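You operate a simulated robot arm through the tools that you are given. There is no shell and no other tool. Be economical: measure what you need, move in short steps, check, and stop when the job is done.

You run a simulated robot arm. Do the job below in one go: nothing can be reset, and whatever is moved stays where it is left.

Task
Brush out the nozzles tray on the trolley and lay the teal pad in.
Fine: brake on first; yellow brush back. What is to be rubbed or washed off counts as gone when no trace of it is left.

It is judged by the outcome, as a careful person would: the job done as asked, and still so three seconds after it is handed in. It fails if anything else is knocked over, pushed out of place, dropped, spilled or broken.

Robot
A 7-joint arm with a two-finger parallel gripper on a trunk, on a base that drives. Base frame: it is fixed to the floor where the robot stands at the start and does not move with it; the origin is under the middle of the robot, x ahead of it, y to its left, z up. Readings come in m, degrees, newtons and seconds.
With the tool pointing down near the work surface it reaches from about 0.1 to 0.38 m from the robot's upright axis, wherever it stands. Its first joint turns from -166.0 to 166.0 degrees. Places, roughly: bottom shelf latch [3.1, 0.5, 0.1]; brake lever [0.4, 0, 0.4]; cups tray [2, 0.75, 1.25]; deck of the pipe trolley [0.7, 0.3, 0.5]; inside of the nozzles tray [0.7, 0.3, 0.5]; lower shelf latch [2.2, 0.5, 0.6]; magnets tray [3, 0.75, 0.25]; nests tray [2, 0.75, 0.75]; pipe trolley [0.7, 0.3, 0.3]; plates tray [2, 0.75, 1.25]; table latch [0, 0.5, 0.7]; trolley latch [0.8, 0, 0.4]; upper shelf latch [2.2, 0.5, 1.1]. Payload 1.57 kg.
The tool frame sits at the grasp point between the pads (the TCP): z along the fingers, y along the line on which they close. The tips reach 0.03 m beyond it. Largest opening 0.11 m; finger width 0.024, thickness 0.012; the body of the gripper, 0.048 by 0.112 m, starts 0.078 m behind the TCP.
Orientation is told as [roll, pitch, yaw] about the base's x, y, z axes, in that order, counted from this pose: with the fingers straight down and closing along the base's y, the tool's x points along the base's -x, its y along +y and its z along -z.

Tools
- The arm moves only by the tool arm_command. Its argument "steps" is text: rows parted by semicolons, each of 7 numbers parted by spaces: the shift along the base's x, y, z in units of 250 mm (1.0 is 250 mm), then the turn, a rotation vector about the base's x, y, z in units of 45 degrees (1.0 is 45 degrees), then the opening, from 0 (shut) to 1 (fully open). In form: x y z wx wy wz fingers; .... A call has 1 to 12 rows; each row is the pose to reach, as a shift and turn from the pose commanded when the call began. A call with a number of a shift or a turn outside -1 to 1 is refused whole. Rows are played at 5 a second. More than 0.05 m and 8.6 degrees between two rows, or a gripper value outside its range, and nothing of the call is played. A pose out of reach is approached as far as the arm can. The call stops where the force on the tool passes 40 N (or 10 N more than at its start, if that is more) or the arm is blocked; 0.2 s more then pass. The fingers move at their own pace (about 0.045 m/s each) and stop on an object; they squeeze with about 23 N. The grip force told is the motor's: it shows also when the fingers shut on nothing. Time passes only in rows, and 0.2 s behind the last, so rows that repeat a pose let the fingers close. The reply holds the time, the measured pose of the TCP, the force on the tool along the base axes, the opening and the grip force, in the units named above and with some noise, with the torque about the TCP (base axes, N m) and any sound that the robot's microphone picked up.
- Cameras (640 x 400 px; columns grow to the right, rows downward): "scene" is now at [-0.0328, 0.2027, 1.5356]; the picture's right is [0.89, -0.46, 0.00], its down [-0.43, -0.83, -0.36] and it looks along [0.17, 0.32, -0.93] (base axes); focal length 253 px, centre (320, 200). "wrist" rides on the gripper at [0.07, 0.016, -0.141] in the tool frame; the picture's right is [-0.23, 0.97, 0.00], its down [-0.86, -0.20, -0.48] and it looks along [-0.47, -0.11, 0.88] (tool axes); focal length 222 px, centre (320, 200). There is no depth. A picture from a camera that has moved, and an enlarged one, comes with that camera's place and axes in the base frame and with its lens.
- grab_frame(camera): a new picture of that camera. The clock stands still meanwhile.
- lift_body(by): slides the trunk up (or, below 0, down) by that many m; the arm and the scene camera ride with it, the base frame stays. It gives what a move gives, with no picture.
- steer(legs): drives the robot by 1 to 6 legs, each [ahead, turn to the left] in m and degrees, along the robot's own axes; the way and the turn of a leg run together, so that a leg with both is an arc; at most 1.5 m and 180 degrees a leg. The arm and the cameras ride along, it lands a little off, and it stops where it bumps. It gives what a move gives.
- aim_head(pan, tilt): turns the head with the scene camera to pan (to the left, within 155 degrees either way) and tilt (down, from -29 to 69), counted from straight ahead of the robot. It gives what a move gives.
- enlarge(camera, box): a new picture of the part [left, top, right, bottom] of that camera's present view, enlarged. The clock stands still meanwhile.
- sign_off(): hands the job in; it is judged then, once.

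Work in short steps. Places have to be worked out from the pictures, the camera data and where the tool is seen: move nearer, look again, correct. Check each grasp and each placing, and mend what went wrong. You have 120 turns and 78 pictures in all, those below and enlarged ones among them. Open the gripper and draw the arm clear of the work before you hand the job in, unless the task says otherwise; then end with one line.

The tools are called after "Emit:" as a command line: name --argument value ..., lists and objects as JSON in quotes. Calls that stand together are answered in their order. arm_command: Moves the arm, as the interface text tells. Its arguments: {"type":"object","properties":{"steps":{"type":"string"}},"required":["steps"]} The other tools are called the same way: lift_body (by) slides the trunk up or down; steer (legs) drives the base; aim_head (pan, tilt) turns the head that bears the scene camera; grab_frame (camera) takes a picture; enlarge (camera, box) takes an enlarged picture of a part of a camera's view; sign_off () hands the job in.

At the start:

```text
time: 0.0
eef_pos: [0.2265, 0.339, 1.162]
ee_rot: [0.0, 0.0, 0.0]
ft_force: [-0.1, 0.3, -0.3]
wrist_torque: [0.0, 0.05, -0.03]
grip_width: 0.11
grip_force: 0.0
trunk travel left (down, up): [-0.5, 0.09]
robot x, y, heading: [0.0045, 0.0033, 0.2]
head pan, tilt: [62.3, 68.8]
```

scene: 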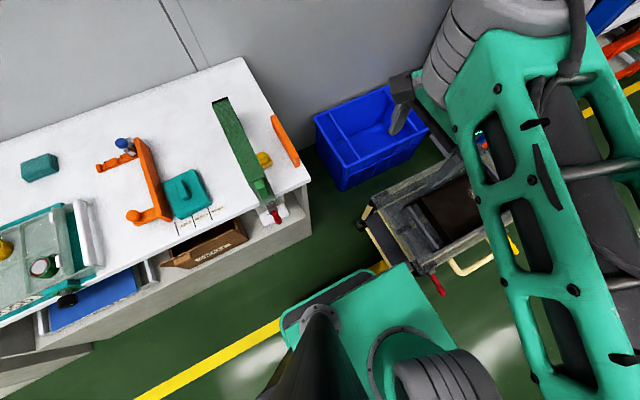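
wrist: 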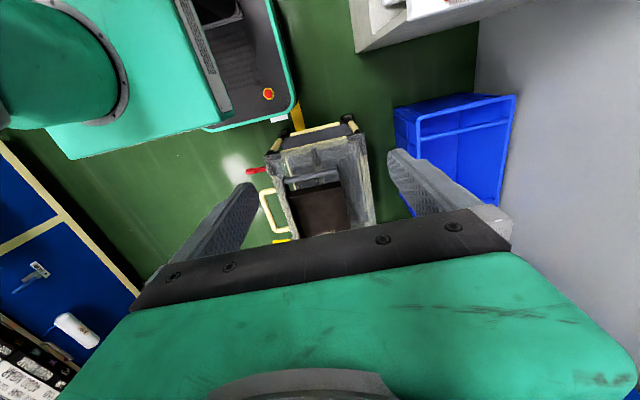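

The trolley with a red lever sits ahead-left, and the table is at left. I look around with the head first.

Emit:
aim_head --pan 10 --tilt 50

Emit:
grab_frame --camera "scene"

Emit:
aim_head --pan 90 --tilt 45

Emit:
grab_frame --camera "scene"

```text
time: 1.2
eef_pos: [0.226, 0.3387, 1.161]
ee_rot: [0.0, 0.0, 0.0]
ft_force: [0.4, 0.3, 0.1]
wrist_torque: [0.0, 0.0, -0.03]
grip_width: 0.1098
grip_force: 0.1
trunk travel left (down, up): [-0.5, 0.09]
robot x, y, heading: [-0.001, -0.0033, -0.1]
head pan, tilt: [10.0, 50.0]
```

```text
75 pictures are left
camera scene: at [0.0171, 0.1667, 1.5575], right [0.17, -0.98, 0.0], down [-0.75, -0.13, -0.64], along [0.63, 0.11, -0.77], focal length 253 px, centre (320, 200)
```

scene: 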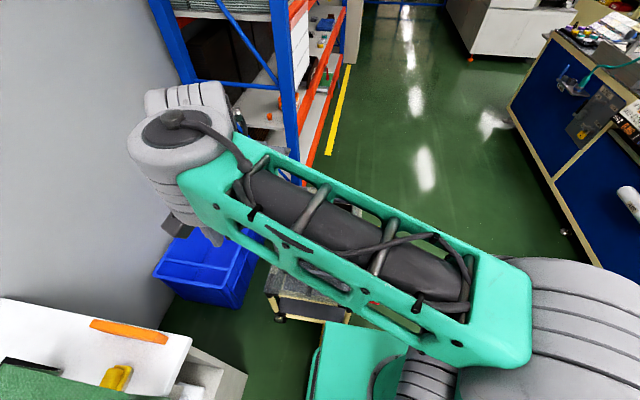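

```text
time: 2.7
eef_pos: [0.2268, 0.3384, 1.161]
ee_rot: [0.0, 0.0, 0.0]
ft_force: [-0.5, -0.3, -0.9]
wrist_torque: [0.0, -0.03, 0.02]
grip_width: 0.1098
grip_force: 0.0
trunk travel left (down, up): [-0.5, 0.09]
robot x, y, heading: [0.0006, 0.0005, 0.2]
head pan, tilt: [90.0, 45.0]
```

```text
74 pictures are left
camera scene: at [-0.0587, 0.2345, 1.5645], right [1.0, 0.0, 0.0], down [0.0, -0.71, -0.71], along [0.0, 0.71, -0.71], focal length 253 px, centre (320, 200)
```

scene: 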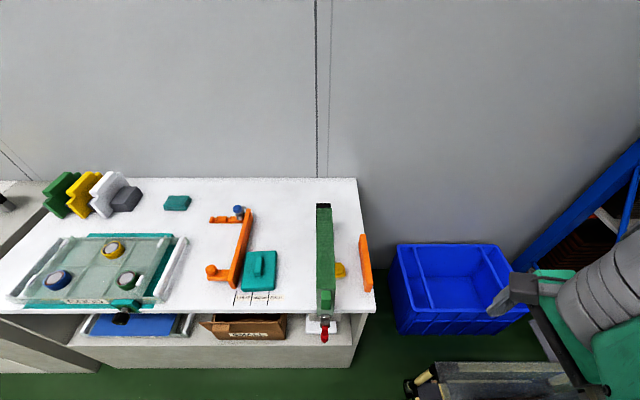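

The table holds several candidates; I enlarge to identify the pad and brushes.

Emit:
enlarge --camera "scene" --box '[0, 160, 200, 340]'

Emit:
enlarge --camera "scene" --box '[190, 170, 390, 360]'

```text
2.22 times, centred on (100, 250) of scene
camera zoom: at [-0.0587, 0.2345, 1.5645], right [1.0, 0.0, 0.0], down [0.0, -0.71, -0.71], along [0.0, 0.71, -0.71], focal length 562 px, centre (809, 89)
```

zoom: 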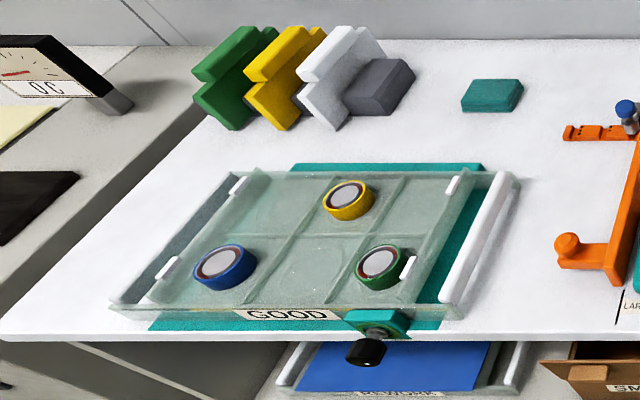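

```text
2.11 times, centred on (290, 265) of scene
camera zoom: at [-0.0587, 0.2345, 1.5645], right [1.0, 0.0, 0.0], down [0.0, -0.71, -0.71], along [0.0, 0.71, -0.71], focal length 533 px, centre (383, 63)
```

zoom: 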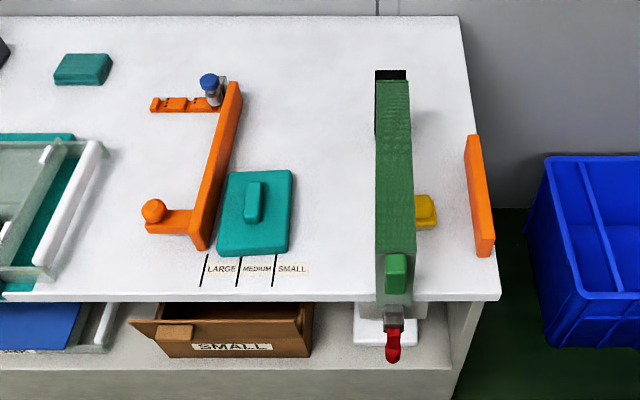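

Yellow and teal things have several candidates; I survey the other directions before deciding.

Emit:
aim_head --pan -55 --tilt 35

Emit:
grab_frame --camera "scene"

Emit:
aim_head --pan 150 --tilt 40

Emit:
grab_frame --camera "scene"

Emit:
enlarge --camera "wrist" --box '[230, 90, 410, 250]'

```text
time: 5.0
eef_pos: [0.2266, 0.3386, 1.1616]
ee_rot: [0.0, 0.0, 0.0]
ft_force: [0.6, 0.0, 0.2]
wrist_torque: [-0.01, 0.0, 0.03]
grip_width: 0.1103
grip_force: 0.1
trunk travel left (down, up): [-0.5, 0.09]
robot x, y, heading: [-0.0017, -0.0012, 0.0]
head pan, tilt: [-55.0, 35.0]
```

```text
71 pictures are left
camera scene: at [-0.0082, 0.0811, 1.5793], right [-0.82, -0.57, 0.0], down [-0.33, 0.47, -0.82], along [0.47, -0.67, -0.57], focal length 253 px, centre (320, 200)
```

scene: 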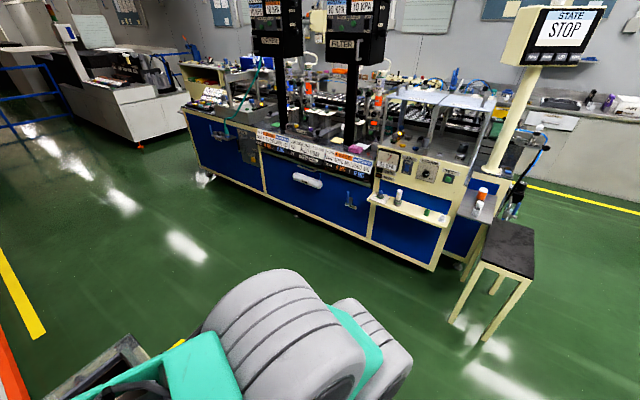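

```text
time: 8.0
eef_pos: [0.2272, 0.3393, 1.1604]
ee_rot: [-0.1, 0.0, -0.1]
ft_force: [0.2, 0.6, 0.4]
wrist_torque: [-0.01, -0.02, -0.02]
grip_width: 0.1099
grip_force: 0.2
trunk travel left (down, up): [-0.5, 0.09]
robot x, y, heading: [0.0001, -0.0003, -0.4]
head pan, tilt: [150.0, 40.0]
```

```text
70 pictures are left
camera scene: at [-0.1323, 0.1958, 1.5717], right [0.5, 0.87, 0.0], down [0.56, -0.32, -0.77], along [-0.66, 0.38, -0.64], focal length 253 px, centre (320, 200)
```

scene: 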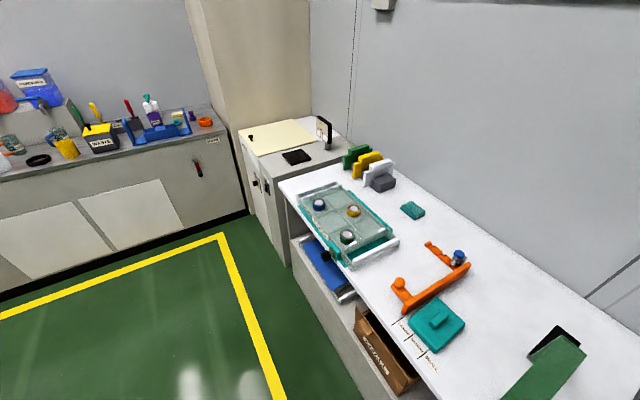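

```text
2.50 times, centred on (320, 170) of wrist
camera zoom: at [0.1567, 0.3545, 1.3023], right [0.23, 0.97, 0.0], down [0.86, -0.2, 0.48], along [0.47, -0.11, -0.88], focal length 555 px, centre (320, 275)
```

zoom: 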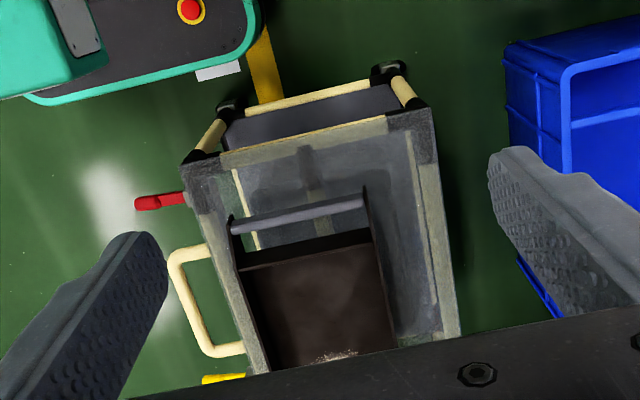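

The trolley's nozzles tray has dust in it. I zoom in on the rear bench and rack for the yellow brush.

Emit:
enlarge --camera "scene" --box '[0, 50, 230, 190]'

Emit:
enlarge --camera "scene" --box '[290, 120, 450, 230]'

```text
2.78 times, centred on (115, 120) of scene
camera zoom: at [-0.1323, 0.1958, 1.5717], right [0.5, 0.87, 0.0], down [0.56, -0.32, -0.77], along [-0.66, 0.38, -0.64], focal length 704 px, centre (890, 423)
```

zoom: 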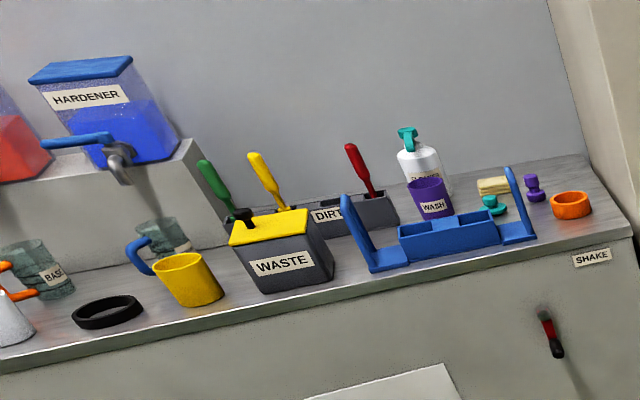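

```text
3.64 times, centred on (370, 175) of scene
camera zoom: at [-0.1323, 0.1958, 1.5717], right [0.5, 0.87, 0.0], down [0.56, -0.32, -0.77], along [-0.66, 0.38, -0.64], focal length 920 px, centre (138, 291)
```

zoom: 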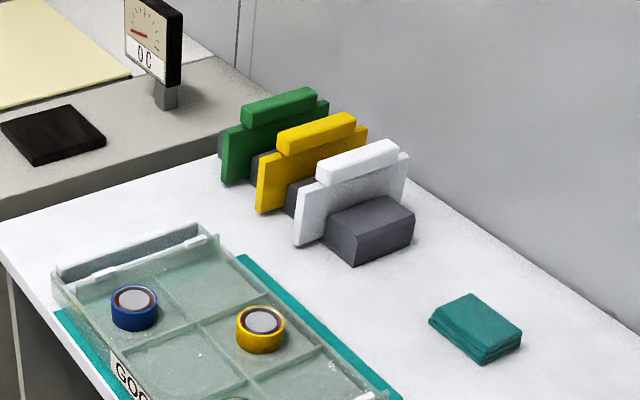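

Still ambiguous; I look at the shelves ahead and the near floor/trolley with the arm raised out of the view line.

Emit:
aim_head --pan 22 --tilt 25

Emit:
grab_frame --camera "scene"

Emit:
aim_head --pan 75 --tilt 60

Emit:
enlarge --camera "scene" --box '[170, 100, 400, 260]'

```text
time: 10.1
eef_pos: [0.227, 0.3386, 1.1602]
ee_rot: [0.0, 0.0, -0.1]
ft_force: [0.1, 0.1, 1.0]
wrist_torque: [0.0, 0.02, 0.03]
grip_width: 0.1098
grip_force: 0.1
trunk travel left (down, up): [-0.5, 0.09]
robot x, y, heading: [-0.0014, -0.0015, -0.1]
head pan, tilt: [22.0, 25.0]
```

```text
66 pictures are left
camera scene: at [0.0267, 0.1878, 1.595], right [0.38, -0.93, 0.0], down [-0.39, -0.16, -0.91], along [0.84, 0.34, -0.42], focal length 253 px, centre (320, 200)
```

scene: 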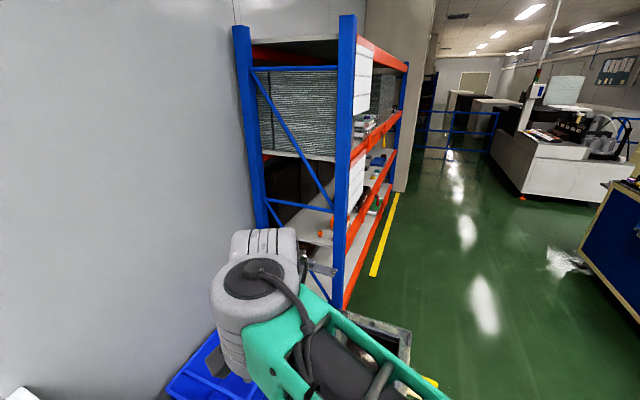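

```text
time: 11.3
eef_pos: [0.2283, 0.3391, 1.1622]
ee_rot: [0.1, 0.0, 0.0]
ft_force: [0.7, 0.1, -0.2]
wrist_torque: [0.0, 0.02, 0.0]
grip_width: 0.11
grip_force: 0.0
trunk travel left (down, up): [-0.5, 0.09]
robot x, y, heading: [0.0021, -0.0017, 0.1]
head pan, tilt: [75.0, 60.0]
```

```text
2.50 times, centred on (285, 180) of scene
camera zoom: at [-0.0414, 0.2176, 1.545], right [0.97, -0.26, 0.0], down [-0.22, -0.84, -0.5], along [0.13, 0.48, -0.87], focal length 633 px, centre (408, 250)
```

zoom: 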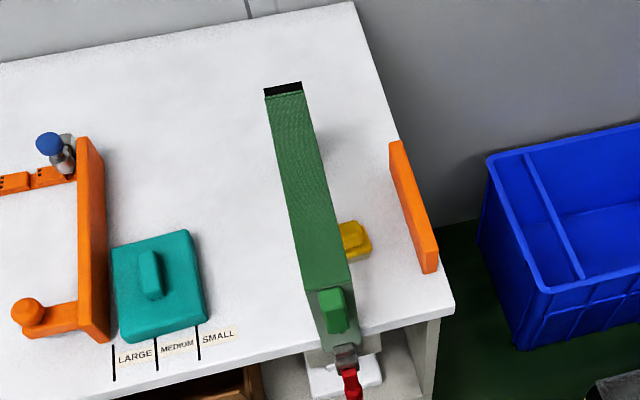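

The yellow block with pale bristles beside the green chute looks like a brush. Next I move the wrist over the trolley side to see lever, latch and tray.

Emit:
arm_command --steps "0 -0.18 0 0 0 0 1; 0.0 -0.36 0 0 0 0 1; 0.0 -0.54 0 0 0 0 1; 0.1 -0.7 0 0 0 0 1; 0.2 -0.86 0 0 0 0 1; 0.3 -0.96 0 0 0 0 1; 0.3 -0.96 0 0 0 0 1"

Emit:
grab_frame --camera "wrist"

Emit:
aim_head --pan 45 --tilt 65

Emit:
grab_frame --camera "scene"

```text
time: 12.9
eef_pos: [0.3027, 0.0998, 1.1614]
ee_rot: [0.1, 0.0, 0.0]
ft_force: [0.5, -0.2, -0.5]
wrist_torque: [-0.04, -0.01, 0.02]
grip_width: 0.1101
grip_force: 0.1
trunk travel left (down, up): [-0.5, 0.09]
robot x, y, heading: [-0.0013, -0.0039, -0.0]
head pan, tilt: [75.0, 60.0]
```

```text
64 pictures are left
camera wrist: at [0.2325, 0.1156, 1.3021], right [0.23, 0.97, 0.0], down [0.86, -0.2, 0.48], along [0.47, -0.11, -0.88], focal length 222 px, centre (320, 200)
```

wrist: 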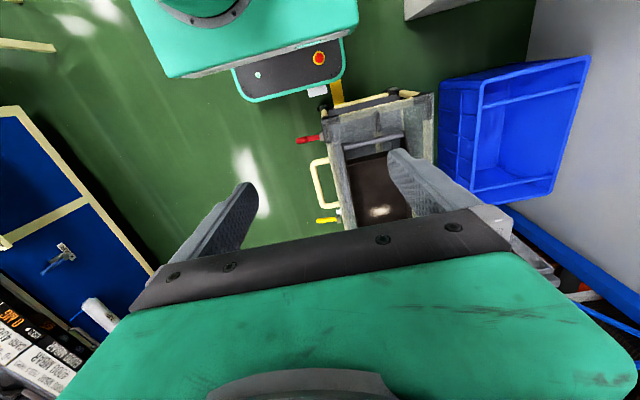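

```text
time: 13.9
eef_pos: [0.3031, 0.1017, 1.1615]
ee_rot: [0.0, 0.0, 0.0]
ft_force: [-0.9, 0.0, 0.2]
wrist_torque: [-0.01, -0.04, 0.04]
grip_width: 0.1102
grip_force: 0.0
trunk travel left (down, up): [-0.5, 0.09]
robot x, y, heading: [-0.0019, 0.0012, -0.0]
head pan, tilt: [45.0, 65.0]
```

```text
63 pictures are left
camera scene: at [-0.0158, 0.1961, 1.5394], right [0.71, -0.71, 0.0], down [-0.64, -0.64, -0.42], along [0.3, 0.3, -0.91], focal length 253 px, centre (320, 200)
```

scene: 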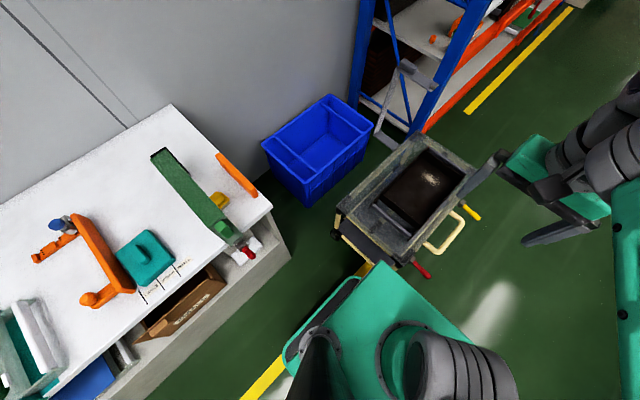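

Emit:
enlarge --camera "scene" --box '[320, 120, 500, 290]'

Emit:
enlarge --camera "wrist" --box '[280, 80, 450, 230]'

```text
2.35 times, centred on (410, 205) of scene
camera zoom: at [-0.0158, 0.1961, 1.5394], right [0.71, -0.71, 0.0], down [-0.64, -0.64, -0.42], along [0.3, 0.3, -0.91], focal length 595 px, centre (108, 188)
```

zoom: 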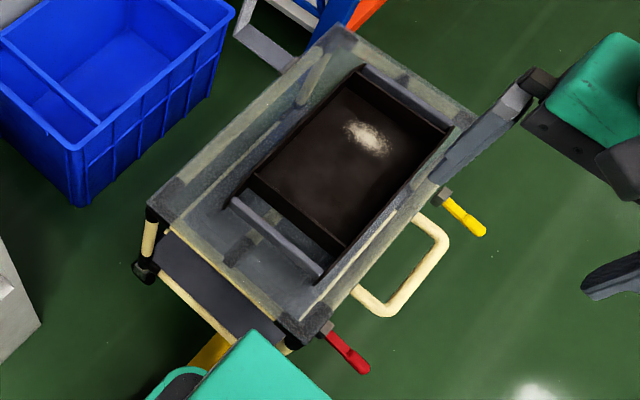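

```text
2.67 times, centred on (365, 155) of wrist
camera zoom: at [0.2323, 0.1159, 1.3022], right [0.23, 0.97, 0.0], down [0.86, -0.2, 0.48], along [0.47, -0.11, -0.88], focal length 592 px, centre (200, 320)
```

zoom: 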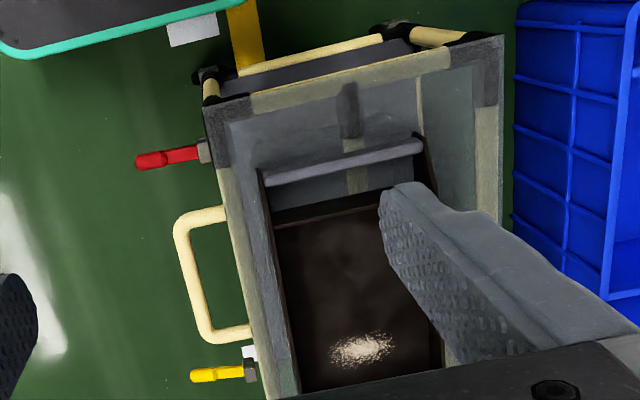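

The dust pile is at about (0.79, 0.25, 0.47); the red lever sticks out horizontally to (0.42, -0.02, 0.44). I test the arm's real reach in free air ahead on the right side.

Emit:
arm_command --steps "0.18 -0.1 0 0 0 0 1; 0.36 -0.2 0 0 0 0 1; 0.54 -0.3 0 0 0 0 1; 0.72 -0.4 0 0 0 0 1; 0.9 -0.4 0 0 0 0 1; 1 -0.4 0 0 0 0 1; 1 -0.4 0 0 0 0 1"

Emit:
aim_head --pan 30 --tilt 68

Emit:
grab_frame --camera "scene"

```text
refused: row 1 steps farther than a row can; nothing moved
```

```text
time: 14.7
eef_pos: [0.3025, 0.1009, 1.16]
ee_rot: [0.0, 0.0, 0.0]
ft_force: [0.7, 0.1, 0.7]
wrist_torque: [-0.03, -0.02, 0.01]
grip_width: 0.11
grip_force: 0.1
trunk travel left (down, up): [-0.5, 0.09]
robot x, y, heading: [0.0022, 0.0002, -0.3]
head pan, tilt: [30.0, 68.0]
```

```text
60 pictures are left
camera scene: at [-0.0095, 0.1816, 1.5364], right [0.5, -0.87, 0.0], down [-0.8, -0.46, -0.37], along [0.32, 0.19, -0.93], focal length 253 px, centre (320, 200)
```

scene: 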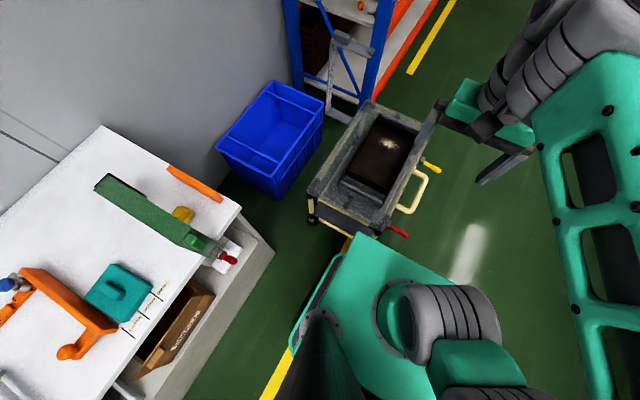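

Row steps must stay within 50 mm; retry the reach test.

Emit:
arm_command --steps "0.17 -0.08 0 0 0 0 1; 0.34 -0.16 0 0 0 0 1; 0.5 -0.24 0 0 0 0 1; 0.68 -0.3 0 0 0 0 1; 0.86 -0.3 0 0 0 0 1; 1 -0.3 0 0 0 0 1; 1 -0.3 0 0 0 0 1"

```text
time: 16.2
eef_pos: [0.5528, 0.0224, 1.1631]
ee_rot: [0.0, 0.0, 0.0]
ft_force: [0.2, 0.4, -0.4]
wrist_torque: [0.02, 0.02, -0.04]
grip_width: 0.11
grip_force: 0.0
trunk travel left (down, up): [-0.5, 0.09]
robot x, y, heading: [0.0015, 0.0001, 0.1]
head pan, tilt: [30.0, 68.0]
```

Reach is 0.55 m at this height. I test how it does lower (equivalent to working with the trunk lowered).

Emit:
arm_command --steps "0 0 -0.18 0 0 0 1; 0 0 -0.36 0 0 0 1; 0 0 -0.54 0 0 0 1; 0 0 -0.72 0 0 0 1; 0 0 -0.9 0 0 0 1; 0 0 -0.9 0 0 0 1"

Emit:
grab_frame --camera "wrist"

```text
time: 17.6
eef_pos: [0.5526, 0.0235, 0.9396]
ee_rot: [0.0, 0.0, 0.0]
ft_force: [0.6, 0.8, -0.2]
wrist_torque: [0.0, -0.04, -0.02]
grip_width: 0.1098
grip_force: 0.0
trunk travel left (down, up): [-0.5, 0.09]
robot x, y, heading: [0.0025, 0.0006, -0.1]
head pan, tilt: [30.0, 68.0]
```

```text
59 pictures are left
camera wrist: at [0.483, 0.0381, 1.0795], right [0.23, 0.97, 0.0], down [0.86, -0.2, 0.48], along [0.47, -0.11, -0.88], focal length 222 px, centre (320, 200)
```

wrist: 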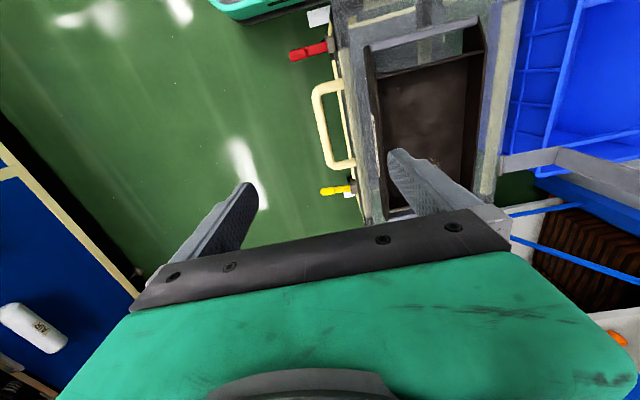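

Reach stays good low. I retract to x≈0.3 and lower the trunk 0.25 m to see the lever closely.

Emit:
arm_command --steps "-0.18 -0.05 0 0 0 0 1; -0.36 -0.1 0 0 0 0 1; -0.54 -0.15 0 0 0 0 1; -0.72 -0.2 0 0 0 0 1; -0.9 -0.25 0 0 0 0 1; -1 -0.3 0 0 0 0 1; -1 -0.3 0 0 0 0 1"

Emit:
lift_body --by -0.25

Emit:
grab_frame --camera "wrist"

Emit:
grab_frame --camera "scene"

```text
time: 19.2
eef_pos: [0.3029, -0.0484, 0.9357]
ee_rot: [-0.1, 0.0, -0.1]
ft_force: [-0.7, -1.1, 0.3]
wrist_torque: [-0.01, -0.02, 0.01]
grip_width: 0.1101
grip_force: 0.0
trunk travel left (down, up): [-0.5, 0.09]
robot x, y, heading: [-0.0017, 0.0019, -0.2]
head pan, tilt: [30.0, 68.0]
```

```text
time: 21.8
eef_pos: [0.3033, -0.0494, 0.6849]
ee_rot: [0.0, 0.0, 0.0]
ft_force: [-0.9, -0.2, 0.6]
wrist_torque: [0.03, 0.03, 0.0]
grip_width: 0.1103
grip_force: 0.0
trunk travel left (down, up): [-0.25, 0.34]
robot x, y, heading: [0.0034, -0.0012, -0.1]
head pan, tilt: [30.0, 68.0]
```

```text
58 pictures are left
camera wrist: at [0.2323, -0.0338, 0.827], right [0.23, 0.97, 0.0], down [0.86, -0.2, 0.48], along [0.47, -0.11, -0.88], focal length 222 px, centre (320, 200)
```

wrist: 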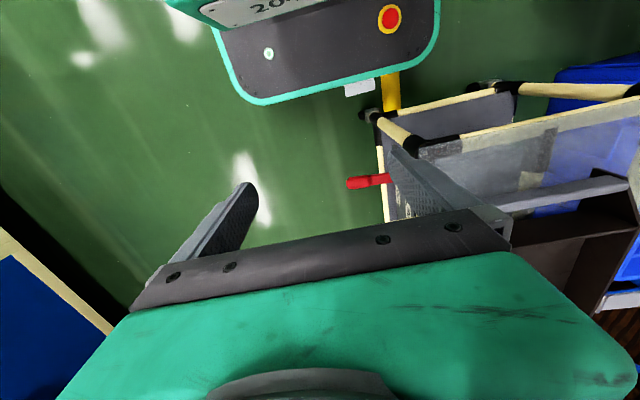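

```text
57 pictures are left
camera scene: at [-0.0095, 0.1816, 1.2864], right [0.5, -0.87, 0.0], down [-0.8, -0.46, -0.37], along [0.32, 0.19, -0.93], focal length 253 px, centre (320, 200)
```

scene: 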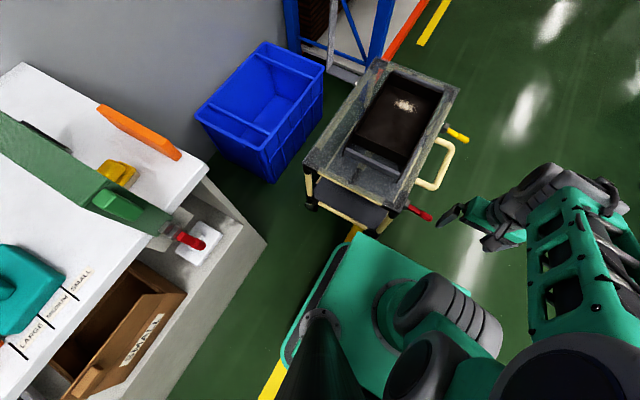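

I enlarge the lever/latch and the brush from this lower viewpoint.

Emit:
enlarge --camera "scene" --box '[300, 110, 480, 250]'

Emit:
enlarge --camera "scene" --box '[80, 90, 230, 270]'

Emit:
enlarge --camera "wrist" --box '[330, 70, 470, 230]'

```text
2.86 times, centred on (390, 180) of scene
camera zoom: at [-0.0095, 0.1816, 1.2864], right [0.5, -0.87, 0.0], down [-0.8, -0.46, -0.37], along [0.32, 0.19, -0.93], focal length 723 px, centre (120, 257)
```

zoom: 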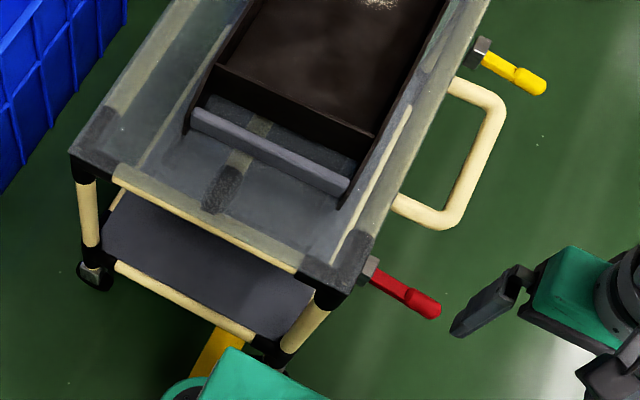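

```text
2.22 times, centred on (155, 180) of scene
camera zoom: at [-0.0095, 0.1816, 1.2864], right [0.5, -0.87, 0.0], down [-0.8, -0.46, -0.37], along [0.32, 0.19, -0.93], focal length 562 px, centre (687, 244)
```

zoom: 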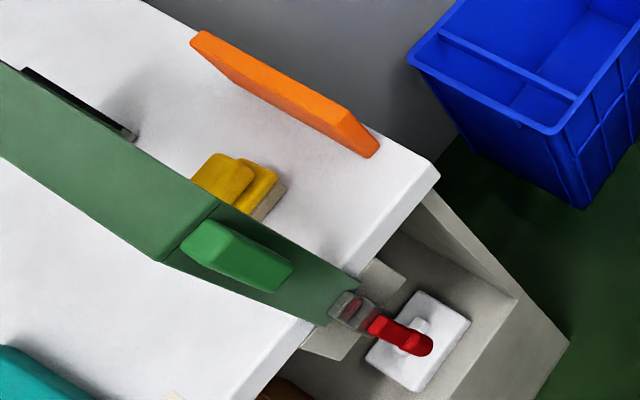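

```text
2.50 times, centred on (400, 150) of wrist
camera zoom: at [0.2323, -0.0338, 0.827], right [0.23, 0.97, 0.0], down [0.86, -0.2, 0.48], along [0.47, -0.11, -0.88], focal length 555 px, centre (120, 325)
```

zoom: 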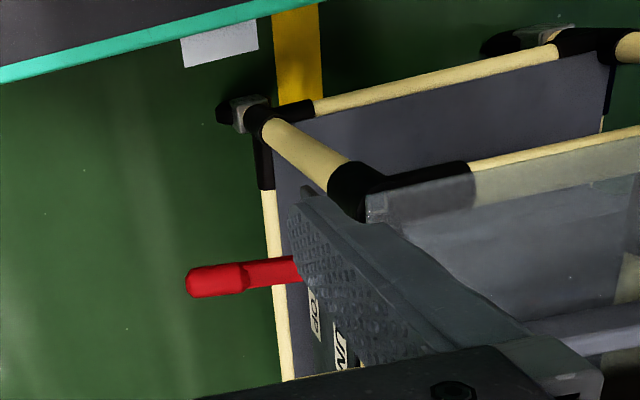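

Labels "OFF/ON" appear on the trolley side by the lever. I swing the wrist out and yaw it to look at that side.

Emit:
arm_command --steps "0 -0.16 0 0 0 0.16 1; 0 -0.32 0 0 0 0.33 1; 0.0 -0.48 0 0 0 0.5 1; 0 -0.64 0 0 0 0.66 1; 0.1 -0.8 0 0 0 0.83 1; 0.2 -0.9 0 0 0 1 1; 0.2 -0.9 0 0 0 1 1"

Emit:
arm_command --steps "0.06 -0.05 -0.1 0 0 0.16 1; 0.12 -0.1 -0.2 0 0 0.33 1; 0.18 -0.1 -0.3 0 0 0.5 1; 0.24 -0.1 -0.4 0 0 0.66 1; 0.27 -0.1 -0.5 0 0 0.83 1; 0.27 -0.1 -0.6 0 0 1 1; 0.27 -0.1 -0.6 0 0 1 1"

Emit:
grab_frame --camera "wrist"

```text
time: 23.4
eef_pos: [0.3521, -0.2738, 0.6853]
ee_rot: [0.0, 0.0, 45.1]
ft_force: [0.5, 0.5, 0.2]
wrist_torque: [0.01, 0.01, -0.03]
grip_width: 0.11
grip_force: 0.0
trunk travel left (down, up): [-0.25, 0.34]
robot x, y, heading: [-0.0017, 0.0011, -0.1]
head pan, tilt: [30.0, 68.0]
```

```text
time: 25.0
eef_pos: [0.4191, -0.2985, 0.5362]
ee_rot: [0.1, 0.1, 90.1]
ft_force: [-0.8, 0.1, -0.5]
wrist_torque: [0.0, -0.01, 0.01]
grip_width: 0.1102
grip_force: 0.1
trunk travel left (down, up): [-0.25, 0.34]
robot x, y, heading: [0.0, -0.0002, -0.1]
head pan, tilt: [30.0, 68.0]
```

```text
53 pictures are left
camera wrist: at [0.4028, -0.3689, 0.6776], right [-0.97, 0.23, 0.0], down [0.2, 0.86, 0.48], along [0.11, 0.47, -0.88], focal length 222 px, centre (320, 200)
```

wrist: 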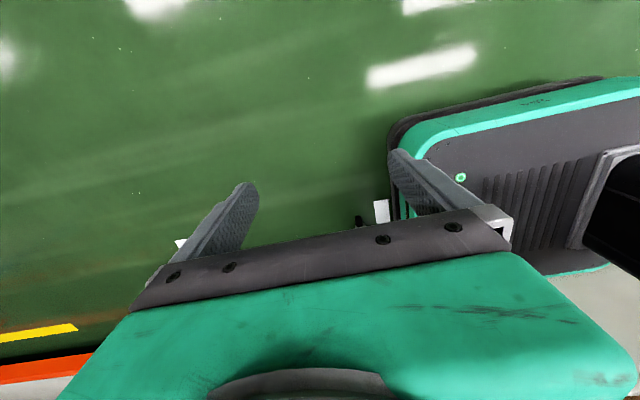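

The wrist needs to tip up to look at the side. I roll it 45° about x.

Emit:
arm_command --steps "0 0 0 0.16 0 0 1; 0 0 0 0.33 0 0 1; 0 0 0 0.5 0 0 1; 0 0 0 0.66 0 0 1; 0 0 0 0.83 0 0 1; 0 0 0 1 0 0 1; 0 0 0 1 0 0 1"

Emit:
grab_frame --camera "wrist"

```text
time: 26.6
eef_pos: [0.4058, -0.2752, 0.5308]
ee_rot: [0.0, -45.0, 90.1]
ft_force: [-0.1, 0.2, 0.1]
wrist_torque: [0.01, 0.01, 0.02]
grip_width: 0.1104
grip_force: 0.1
out of reach, approached as far as the arm can: row 6, 7
trunk travel left (down, up): [-0.25, 0.34]
robot x, y, heading: [-0.0005, 0.0021, 0.0]
head pan, tilt: [30.0, 68.0]
```

```text
52 pictures are left
camera wrist: at [0.3883, -0.4251, 0.5821], right [-0.97, 0.16, 0.16], down [0.2, 0.27, 0.94], along [0.11, 0.95, -0.29], focal length 222 px, centre (320, 200)
```

wrist: 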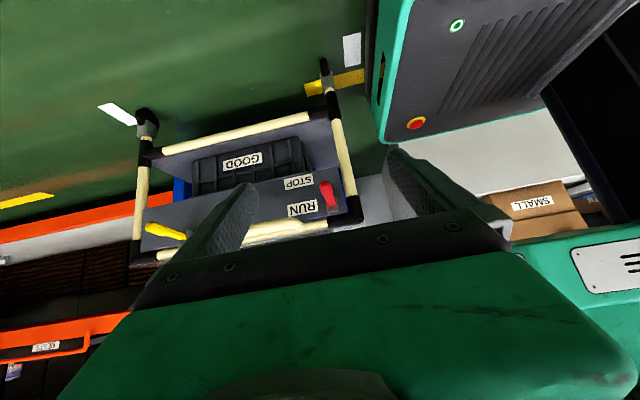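

Emit:
enlarge --camera "wrist" --box '[130, 120, 370, 250]'

```text
2.67 times, centred on (250, 185) of wrist
camera zoom: at [0.3883, -0.4251, 0.5821], right [-0.97, 0.16, 0.16], down [0.2, 0.27, 0.94], along [0.11, 0.95, -0.29], focal length 592 px, centre (507, 240)
```

zoom: 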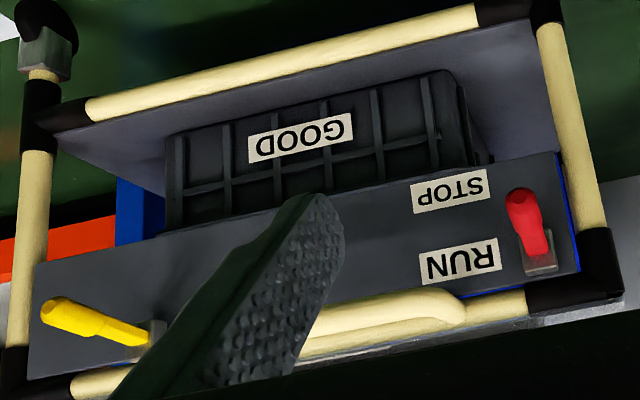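

Labels: RUN level with the lever now, STOP below it, so the brake goes on by pressing the lever down. I set the tool upright again and shut the fingers.

Emit:
arm_command --steps "0 0 0 -0.16 0 0 0; 0 0 0.05 -0.33 0 0 0; 0 0 0.1 -0.5 0 0 0; 0 0 0.15 -0.66 0 0 0; 0 0 0.2 -0.83 0 0 0; 0 0 0.2 -1 0 0 0; 0 0 0.2 -1 0 0 0"

```text
time: 28.2
eef_pos: [0.4056, -0.2733, 0.5815]
ee_rot: [0.0, 0.1, 90.0]
ft_force: [0.5, 0.0, 0.3]
wrist_torque: [-0.02, -0.01, 0.03]
grip_width: 0.0
grip_force: 18.7
trunk travel left (down, up): [-0.25, 0.34]
robot x, y, heading: [-0.0004, -0.0013, -0.1]
head pan, tilt: [30.0, 68.0]
```

Now move over the lever tip.

Emit:
arm_command --steps "0.05 0.18 0 0 0 0 0; 0.05 0.36 0 0 0 0 0; 0.05 0.54 0 0 0 0 0; 0.05 0.72 0 0 0 0 0; 0.05 0.9 0 0 0 0 0; 0.05 1 -0.1 0 0 0 0; 0.05 1 -0.1 0 0 0 0"

Emit:
grab_frame --camera "scene"

```text
time: 29.8
eef_pos: [0.4151, -0.0232, 0.5596]
ee_rot: [0.0, -0.1, 90.1]
ft_force: [1.1, 0.0, -0.8]
wrist_torque: [0.01, -0.03, -0.03]
grip_width: 0.0004
grip_force: 21.3
trunk travel left (down, up): [-0.25, 0.34]
robot x, y, heading: [-0.0006, 0.0013, 0.1]
head pan, tilt: [30.0, 68.0]
```

```text
50 pictures are left
camera scene: at [-0.0094, 0.1816, 1.2864], right [0.5, -0.87, 0.0], down [-0.8, -0.46, -0.37], along [0.32, 0.19, -0.93], focal length 253 px, centre (320, 200)
```

scene: 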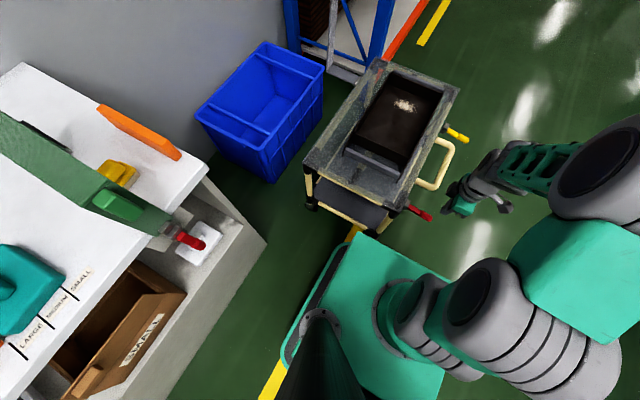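

Gripper sits just beyond the lever tip; I move 25 mm in and press down gradually.

Emit:
arm_command --steps "0.02 0.11 0 0 0 0 0; 0.02 0.11 -0.15 0 0 0 0; 0.02 0.11 -0.28 0 0 0 0; 0.02 0.11 -0.36 0 0 0 0; 0.02 0.11 -0.42 0 0 0 0; 0.02 0.11 -0.48 0 0 0 0; 0.02 0.11 -0.54 0 0 0 0; 0.02 0.11 -0.6 0 0 0 0; 0.02 0.11 -0.66 0 0 0 0"

Emit:
enlarge --camera "scene" --box '[360, 140, 520, 250]'

```text
time: 31.8
eef_pos: [0.4241, 0.004, 0.3931]
ee_rot: [0.0, 0.0, 90.0]
ft_force: [-0.2, -0.5, -0.1]
wrist_torque: [-0.03, 0.01, -0.02]
grip_width: 0.0
grip_force: 21.7
trunk travel left (down, up): [-0.25, 0.34]
robot x, y, heading: [0.0014, 0.0016, -0.2]
head pan, tilt: [30.0, 68.0]
```

```text
3.64 times, centred on (440, 195) of scene
camera zoom: at [-0.0095, 0.1816, 1.2864], right [0.5, -0.87, 0.0], down [-0.8, -0.46, -0.37], along [0.32, 0.19, -0.93], focal length 920 px, centre (-116, 218)
```

zoom: 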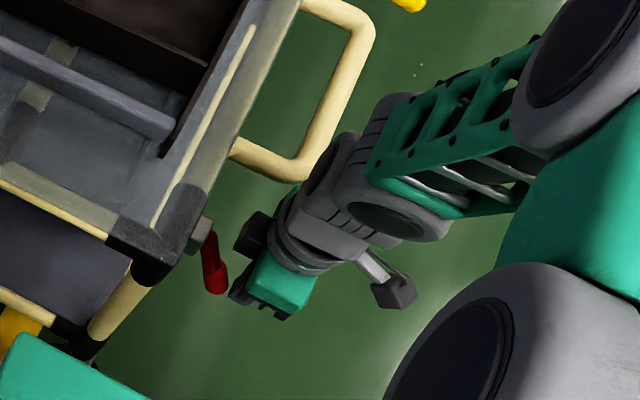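

The lever swung down. I lift away and check it from a distance.

Emit:
arm_command --steps "0 -0.15 0 0 0 0 0; 0 -0.3 0.1 0 0 0 0; 0 -0.45 0.2 0 0 0 0; 0 -0.6 0.35 0 0 0 0; 0 -0.75 0.5 0 0 0 0; 0 -0.9 0.6 0 0 0 0.5; 0 -1 0.6 0 0 0 1"

Emit:
arm_command --steps "0 0 0 0.16 0 0 1; 0 0 0 0.33 0 0 1; 0 0 0 0.5 0 0 1; 0 0 0 0.66 0 0 1; 0 0 0 0.83 0 0 1; 0 0 0 0.95 0 0 1; 0 0 0 0.95 0 0 1"

Emit:
enlarge --camera "wrist" --box '[130, 120, 370, 250]'

```text
refused: row 4 steps farther than a row can; nothing moved
```

```text
time: 33.4
eef_pos: [0.4236, 0.0017, 0.3932]
ee_rot: [0.0, -42.7, 90.0]
ft_force: [0.5, 0.9, 0.3]
wrist_torque: [-0.03, 0.02, 0.01]
grip_width: 0.1102
grip_force: 0.1
trunk travel left (down, up): [-0.25, 0.34]
robot x, y, heading: [0.0004, -0.0004, 0.0]
head pan, tilt: [30.0, 68.0]
```

```text
2.67 times, centred on (250, 185) of wrist
camera zoom: at [0.4069, -0.1453, 0.4488], right [-0.97, 0.17, 0.15], down [0.2, 0.3, 0.93], along [0.11, 0.94, -0.33], focal length 592 px, centre (507, 240)
```

zoom: 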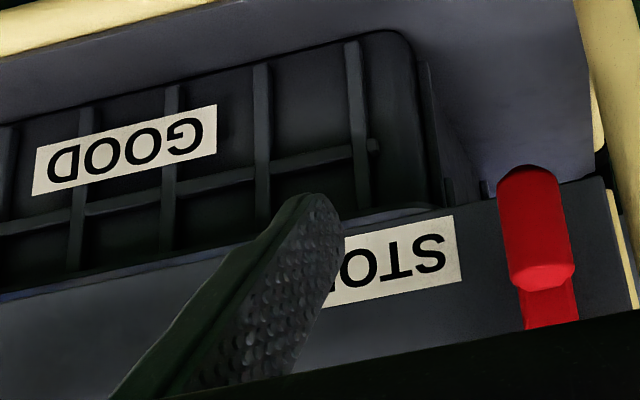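

The lever now lies by STOP, but it may have slipped off early, so I'll back out and press it closer to the pivot to be sure it is at its end.

Emit:
arm_command --steps "0 -0.18 0 0 0 0 1; 0 -0.36 0 -0.16 0 0 1; 0 -0.5 0.1 -0.33 0 0 0.5; 0 -0.5 0.25 -0.5 0 0 0; 0 -0.5 0.4 -0.66 0 0 0; 0 -0.5 0.5 -0.83 0 0 0; 0 -0.5 0.6 -0.95 0 0 0; 0 -0.5 0.6 -0.95 0 0 0; 0 -0.5 0.6 -0.95 0 0 0"

```text
time: 35.4
eef_pos: [0.423, -0.1216, 0.5427]
ee_rot: [0.0, 0.0, 90.1]
ft_force: [0.0, -0.3, -0.4]
wrist_torque: [0.02, -0.01, 0.03]
grip_width: 0.0
grip_force: 17.0
trunk travel left (down, up): [-0.25, 0.34]
robot x, y, heading: [0.0062, -0.0019, 0.0]
head pan, tilt: [30.0, 68.0]
```

Approach at y≈0.035 and press down again.

Emit:
arm_command --steps "0 0.18 0 0 0 0 0; 0 0.36 0 0 0 0 0; 0 0.54 0 0 0 0 0; 0 0.62 -0.1 0 0 0 0; 0 0.62 -0.25 0 0 0 0; 0 0.62 -0.4 0 0 0 0; 0 0.62 -0.48 0 0 0 0; 0 0.62 -0.56 0 0 0 0; 0 0.62 -0.64 0 0 0 0; 0 0.62 -0.7 0 0 0 0; 0 0.62 -0.76 0 0 0 0"

```text
time: 37.5
eef_pos: [0.4222, 0.0345, 0.3802]
ee_rot: [0.1, -0.1, 90.1]
ft_force: [-9.1, -3.0, 17.4]
wrist_torque: [0.89, -0.85, 0.33]
grip_width: 0.0001
grip_force: 21.5
trunk travel left (down, up): [-0.25, 0.34]
robot x, y, heading: [-0.0029, -0.0023, 0.2]
head pan, tilt: [30.0, 68.0]
stopped in row 10: the force on the tool passed its limit at 57 N (the readings are from after the stop); the commanded pose is now the measured one
```

It met a hard stop, so the brake is fully at STOP. I back out upward.

Emit:
arm_command --steps "0 0 0.1 0 0 0 0; 0 -0.1 0.25 0 0 0 0; 0 -0.25 0.38 0 0 0 0; 0 -0.4 0.5 0 0 0 0; 0 -0.5 0.65 0 0 0 0; 0 -0.5 0.8 0 0 0 0; 0 -0.5 0.9 0 0 0 0"

Emit:
enlarge --camera "scene" --box '[300, 60, 480, 250]'

```text
time: 39.1
eef_pos: [0.4229, -0.0916, 0.6053]
ee_rot: [0.1, -0.1, 90.1]
ft_force: [1.0, -0.7, -0.9]
wrist_torque: [0.01, 0.0, -0.03]
grip_width: 0.0
grip_force: 21.4
trunk travel left (down, up): [-0.25, 0.34]
robot x, y, heading: [-0.0004, -0.0004, -0.0]
head pan, tilt: [30.0, 68.0]
```

```text
2.11 times, centred on (390, 155) of scene
camera zoom: at [-0.0092, 0.1815, 1.2863], right [0.5, -0.87, 0.0], down [-0.8, -0.46, -0.37], along [0.32, 0.19, -0.93], focal length 533 px, centre (173, 295)
```

zoom: 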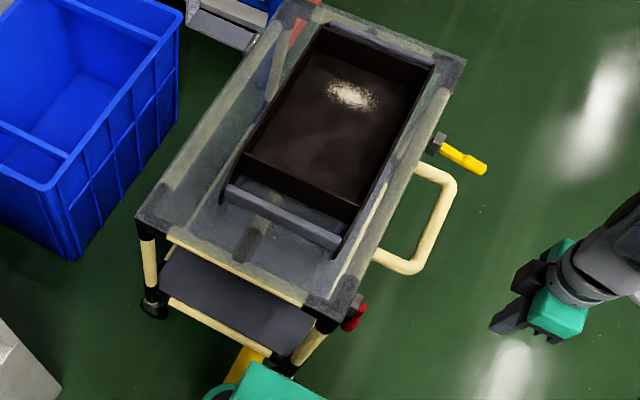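

Brake is set and the trolley hasn't moved. Now I raise the trunk and retract the arm before driving to the table for the brush.

Emit:
lift_body --by 0.25

Emit:
arm_command --steps "-0.1 0 0.15 0 0 -0.16 0; -0.2 0.0 0.3 0 0 -0.33 0; -0.3 0 0.45 0 0 -0.5 0; -0.4 0 0.6 0 0 -0.66 0; -0.5 0 0.75 0 0 -0.83 0; -0.5 0 0.9 0 0 -1 0; -0.5 0 0.9 0 0 -1 0"

Emit:
steer --legs '[[-0.15, 0], [0, 90]]'

```text
time: 41.7
eef_pos: [0.4223, -0.0915, 0.8562]
ee_rot: [0.1, -0.2, 90.1]
ft_force: [-0.7, -0.1, 0.0]
wrist_torque: [0.01, 0.02, 0.0]
grip_width: 0.0
grip_force: 21.4
trunk travel left (down, up): [-0.5, 0.09]
robot x, y, heading: [0.0002, -0.0008, -0.0]
head pan, tilt: [30.0, 68.0]
```

```text
time: 43.3
eef_pos: [0.299, -0.0915, 1.0832]
ee_rot: [0.1, 0.0, 45.0]
ft_force: [0.8, 0.3, -0.8]
wrist_torque: [0.0, 0.01, 0.0]
grip_width: 0.0002
grip_force: 21.6
trunk travel left (down, up): [-0.5, 0.09]
robot x, y, heading: [0.0023, -0.0016, 0.2]
head pan, tilt: [30.0, 68.0]
```

```text
time: 48.6
eef_pos: [-0.0714, 0.302, 1.0824]
ee_rot: [0.1, -0.1, 137.4]
ft_force: [0.6, 0.5, 0.0]
wrist_torque: [-0.02, 0.01, 0.02]
grip_width: 0.0
grip_force: 21.2
trunk travel left (down, up): [-0.5, 0.09]
robot x, y, heading: [-0.1522, 0.0011, 92.3]
head pan, tilt: [30.0, 68.0]
```

Now facing the table; I look at it with the head.

Emit:
aim_head --pan 0 --tilt 50

Emit:
grab_frame --camera "scene"

```text
time: 49.6
eef_pos: [-0.0718, 0.3034, 1.0828]
ee_rot: [0.1, -0.2, 137.3]
ft_force: [-1.0, 0.1, 0.3]
wrist_torque: [0.03, -0.01, 0.02]
grip_width: 0.0001
grip_force: 21.1
trunk travel left (down, up): [-0.5, 0.09]
robot x, y, heading: [-0.1474, 0.0032, 92.5]
head pan, tilt: [0.0, 50.0]
```

```text
46 pictures are left
camera scene: at [-0.3044, 0.0093, 1.5575], right [1.0, 0.04, 0.0], down [0.03, -0.77, -0.64], along [-0.03, 0.64, -0.77], focal length 253 px, centre (320, 200)
```

scene: 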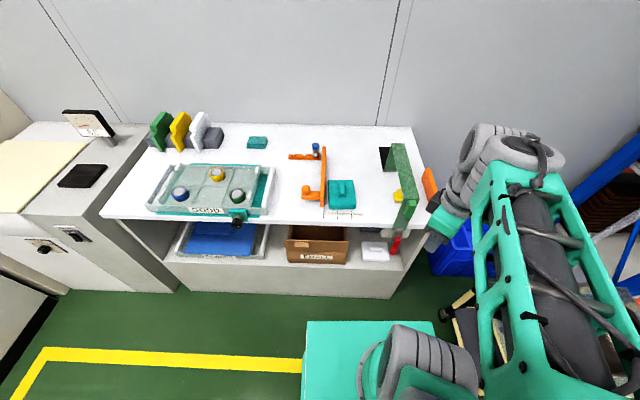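

Emit:
enlarge --camera "scene" --box '[230, 120, 450, 260]'

```text
2.86 times, centred on (340, 190) of scene
camera zoom: at [-0.3044, 0.0093, 1.5575], right [1.0, 0.04, 0.0], down [0.03, -0.77, -0.64], along [-0.03, 0.64, -0.77], focal length 723 px, centre (263, 229)
```

zoom: 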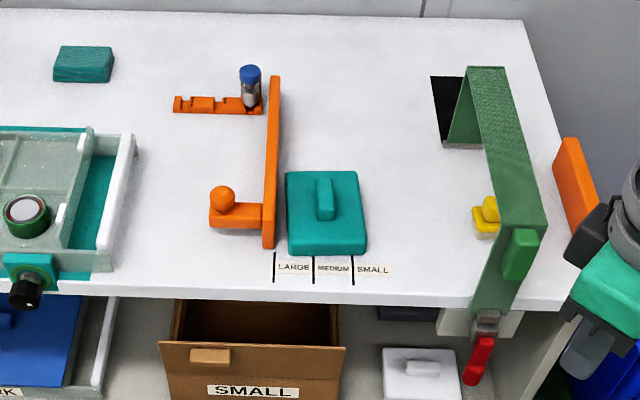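

The teal plate with a grip matches the white one on the shelf, so that's the teal pad. The brush lies partly beneath a green arch (x≈-0.08..-0.02, z≈0.95). I drive a bit nearer to inspect it.

Emit:
steer --legs '[[0, -30], [0.16, 0], [0, 29]]'

Emit:
arm_command --steps "0.1 0.1 0 0 0 0.14 0; 0.2 0.2 0 0 0 0.28 0; 0.3 0.3 0 0 0 0.42 0; 0.4 0.4 0 0 0 0.56 0; 0.5 0.5 0 0 0 0.7 0; 0.6 0.6 0 0 0 0.84 0; 0.7 0.7 0 0 0 0.94 0; 0.7 0.7 0 0 0 0.94 0.5; 0.7 0.7 0 0 0 0.94 0.5"

Emit:
grab_frame --camera "wrist"

```text
time: 53.8
eef_pos: [0.0041, 0.4421, 1.0814]
ee_rot: [0.2, 0.0, 136.7]
ft_force: [0.3, -1.0, 0.4]
wrist_torque: [-0.01, -0.05, -0.03]
grip_width: 0.0003
grip_force: 21.1
trunk travel left (down, up): [-0.5, 0.09]
robot x, y, heading: [-0.0782, 0.1377, 91.8]
head pan, tilt: [0.0, 50.0]
```

```text
time: 55.8
eef_pos: [0.1801, 0.6179, 1.0826]
ee_rot: [0.0, -0.1, 179.0]
ft_force: [-1.0, -0.5, -0.2]
wrist_torque: [0.01, -0.01, 0.01]
grip_width: 0.0498
grip_force: 0.0
trunk travel left (down, up): [-0.5, 0.09]
robot x, y, heading: [-0.077, 0.1415, 91.5]
head pan, tilt: [0.0, 50.0]
```

```text
44 pictures are left
camera wrist: at [0.2499, 0.5992, 1.2234], right [-0.24, -0.97, 0.0], down [-0.85, 0.21, 0.48], along [-0.47, 0.12, -0.88], focal length 222 px, centre (320, 200)
```

wrist: 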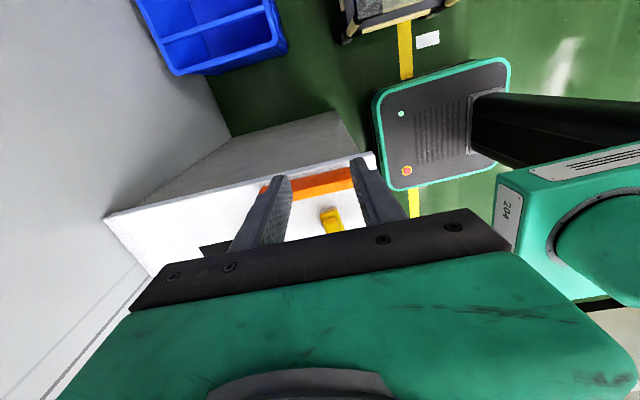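

Emit:
enlarge --camera "wrist" --box '[190, 150, 410, 260]'

Emit:
aim_head --pan -22 --tilt 52

Emit:
grab_frame --camera "scene"

```text
2.91 times, centred on (300, 205) of wrist
camera zoom: at [0.2499, 0.5992, 1.2234], right [-0.24, -0.97, 0.0], down [-0.85, 0.21, 0.48], along [-0.47, 0.12, -0.88], focal length 646 px, centre (378, 186)
```

zoom: 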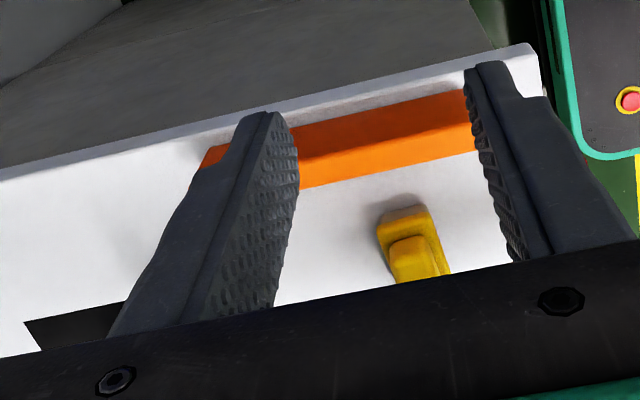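

```text
time: 56.7
eef_pos: [0.1802, 0.6166, 1.0823]
ee_rot: [0.1, -0.2, 179.0]
ft_force: [1.0, -0.2, -0.1]
wrist_torque: [0.02, 0.02, -0.04]
grip_width: 0.0551
grip_force: 0.1
trunk travel left (down, up): [-0.5, 0.09]
robot x, y, heading: [-0.0816, 0.142, 91.5]
head pan, tilt: [-22.0, 52.0]
```

```text
42 pictures are left
camera scene: at [-0.2033, 0.1465, 1.5549], right [0.94, -0.35, 0.0], down [-0.27, -0.74, -0.62], along [0.21, 0.58, -0.79], focal length 253 px, centre (320, 200)
```

scene: 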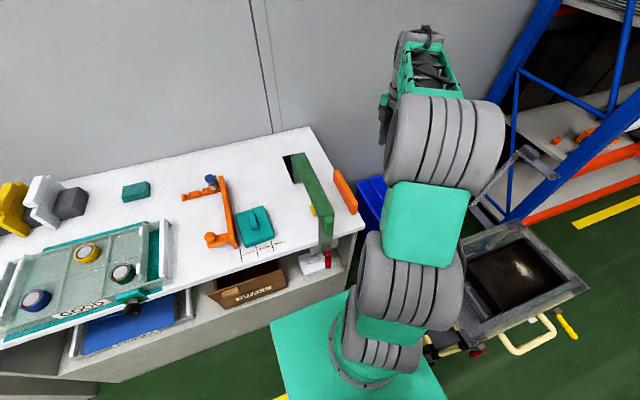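

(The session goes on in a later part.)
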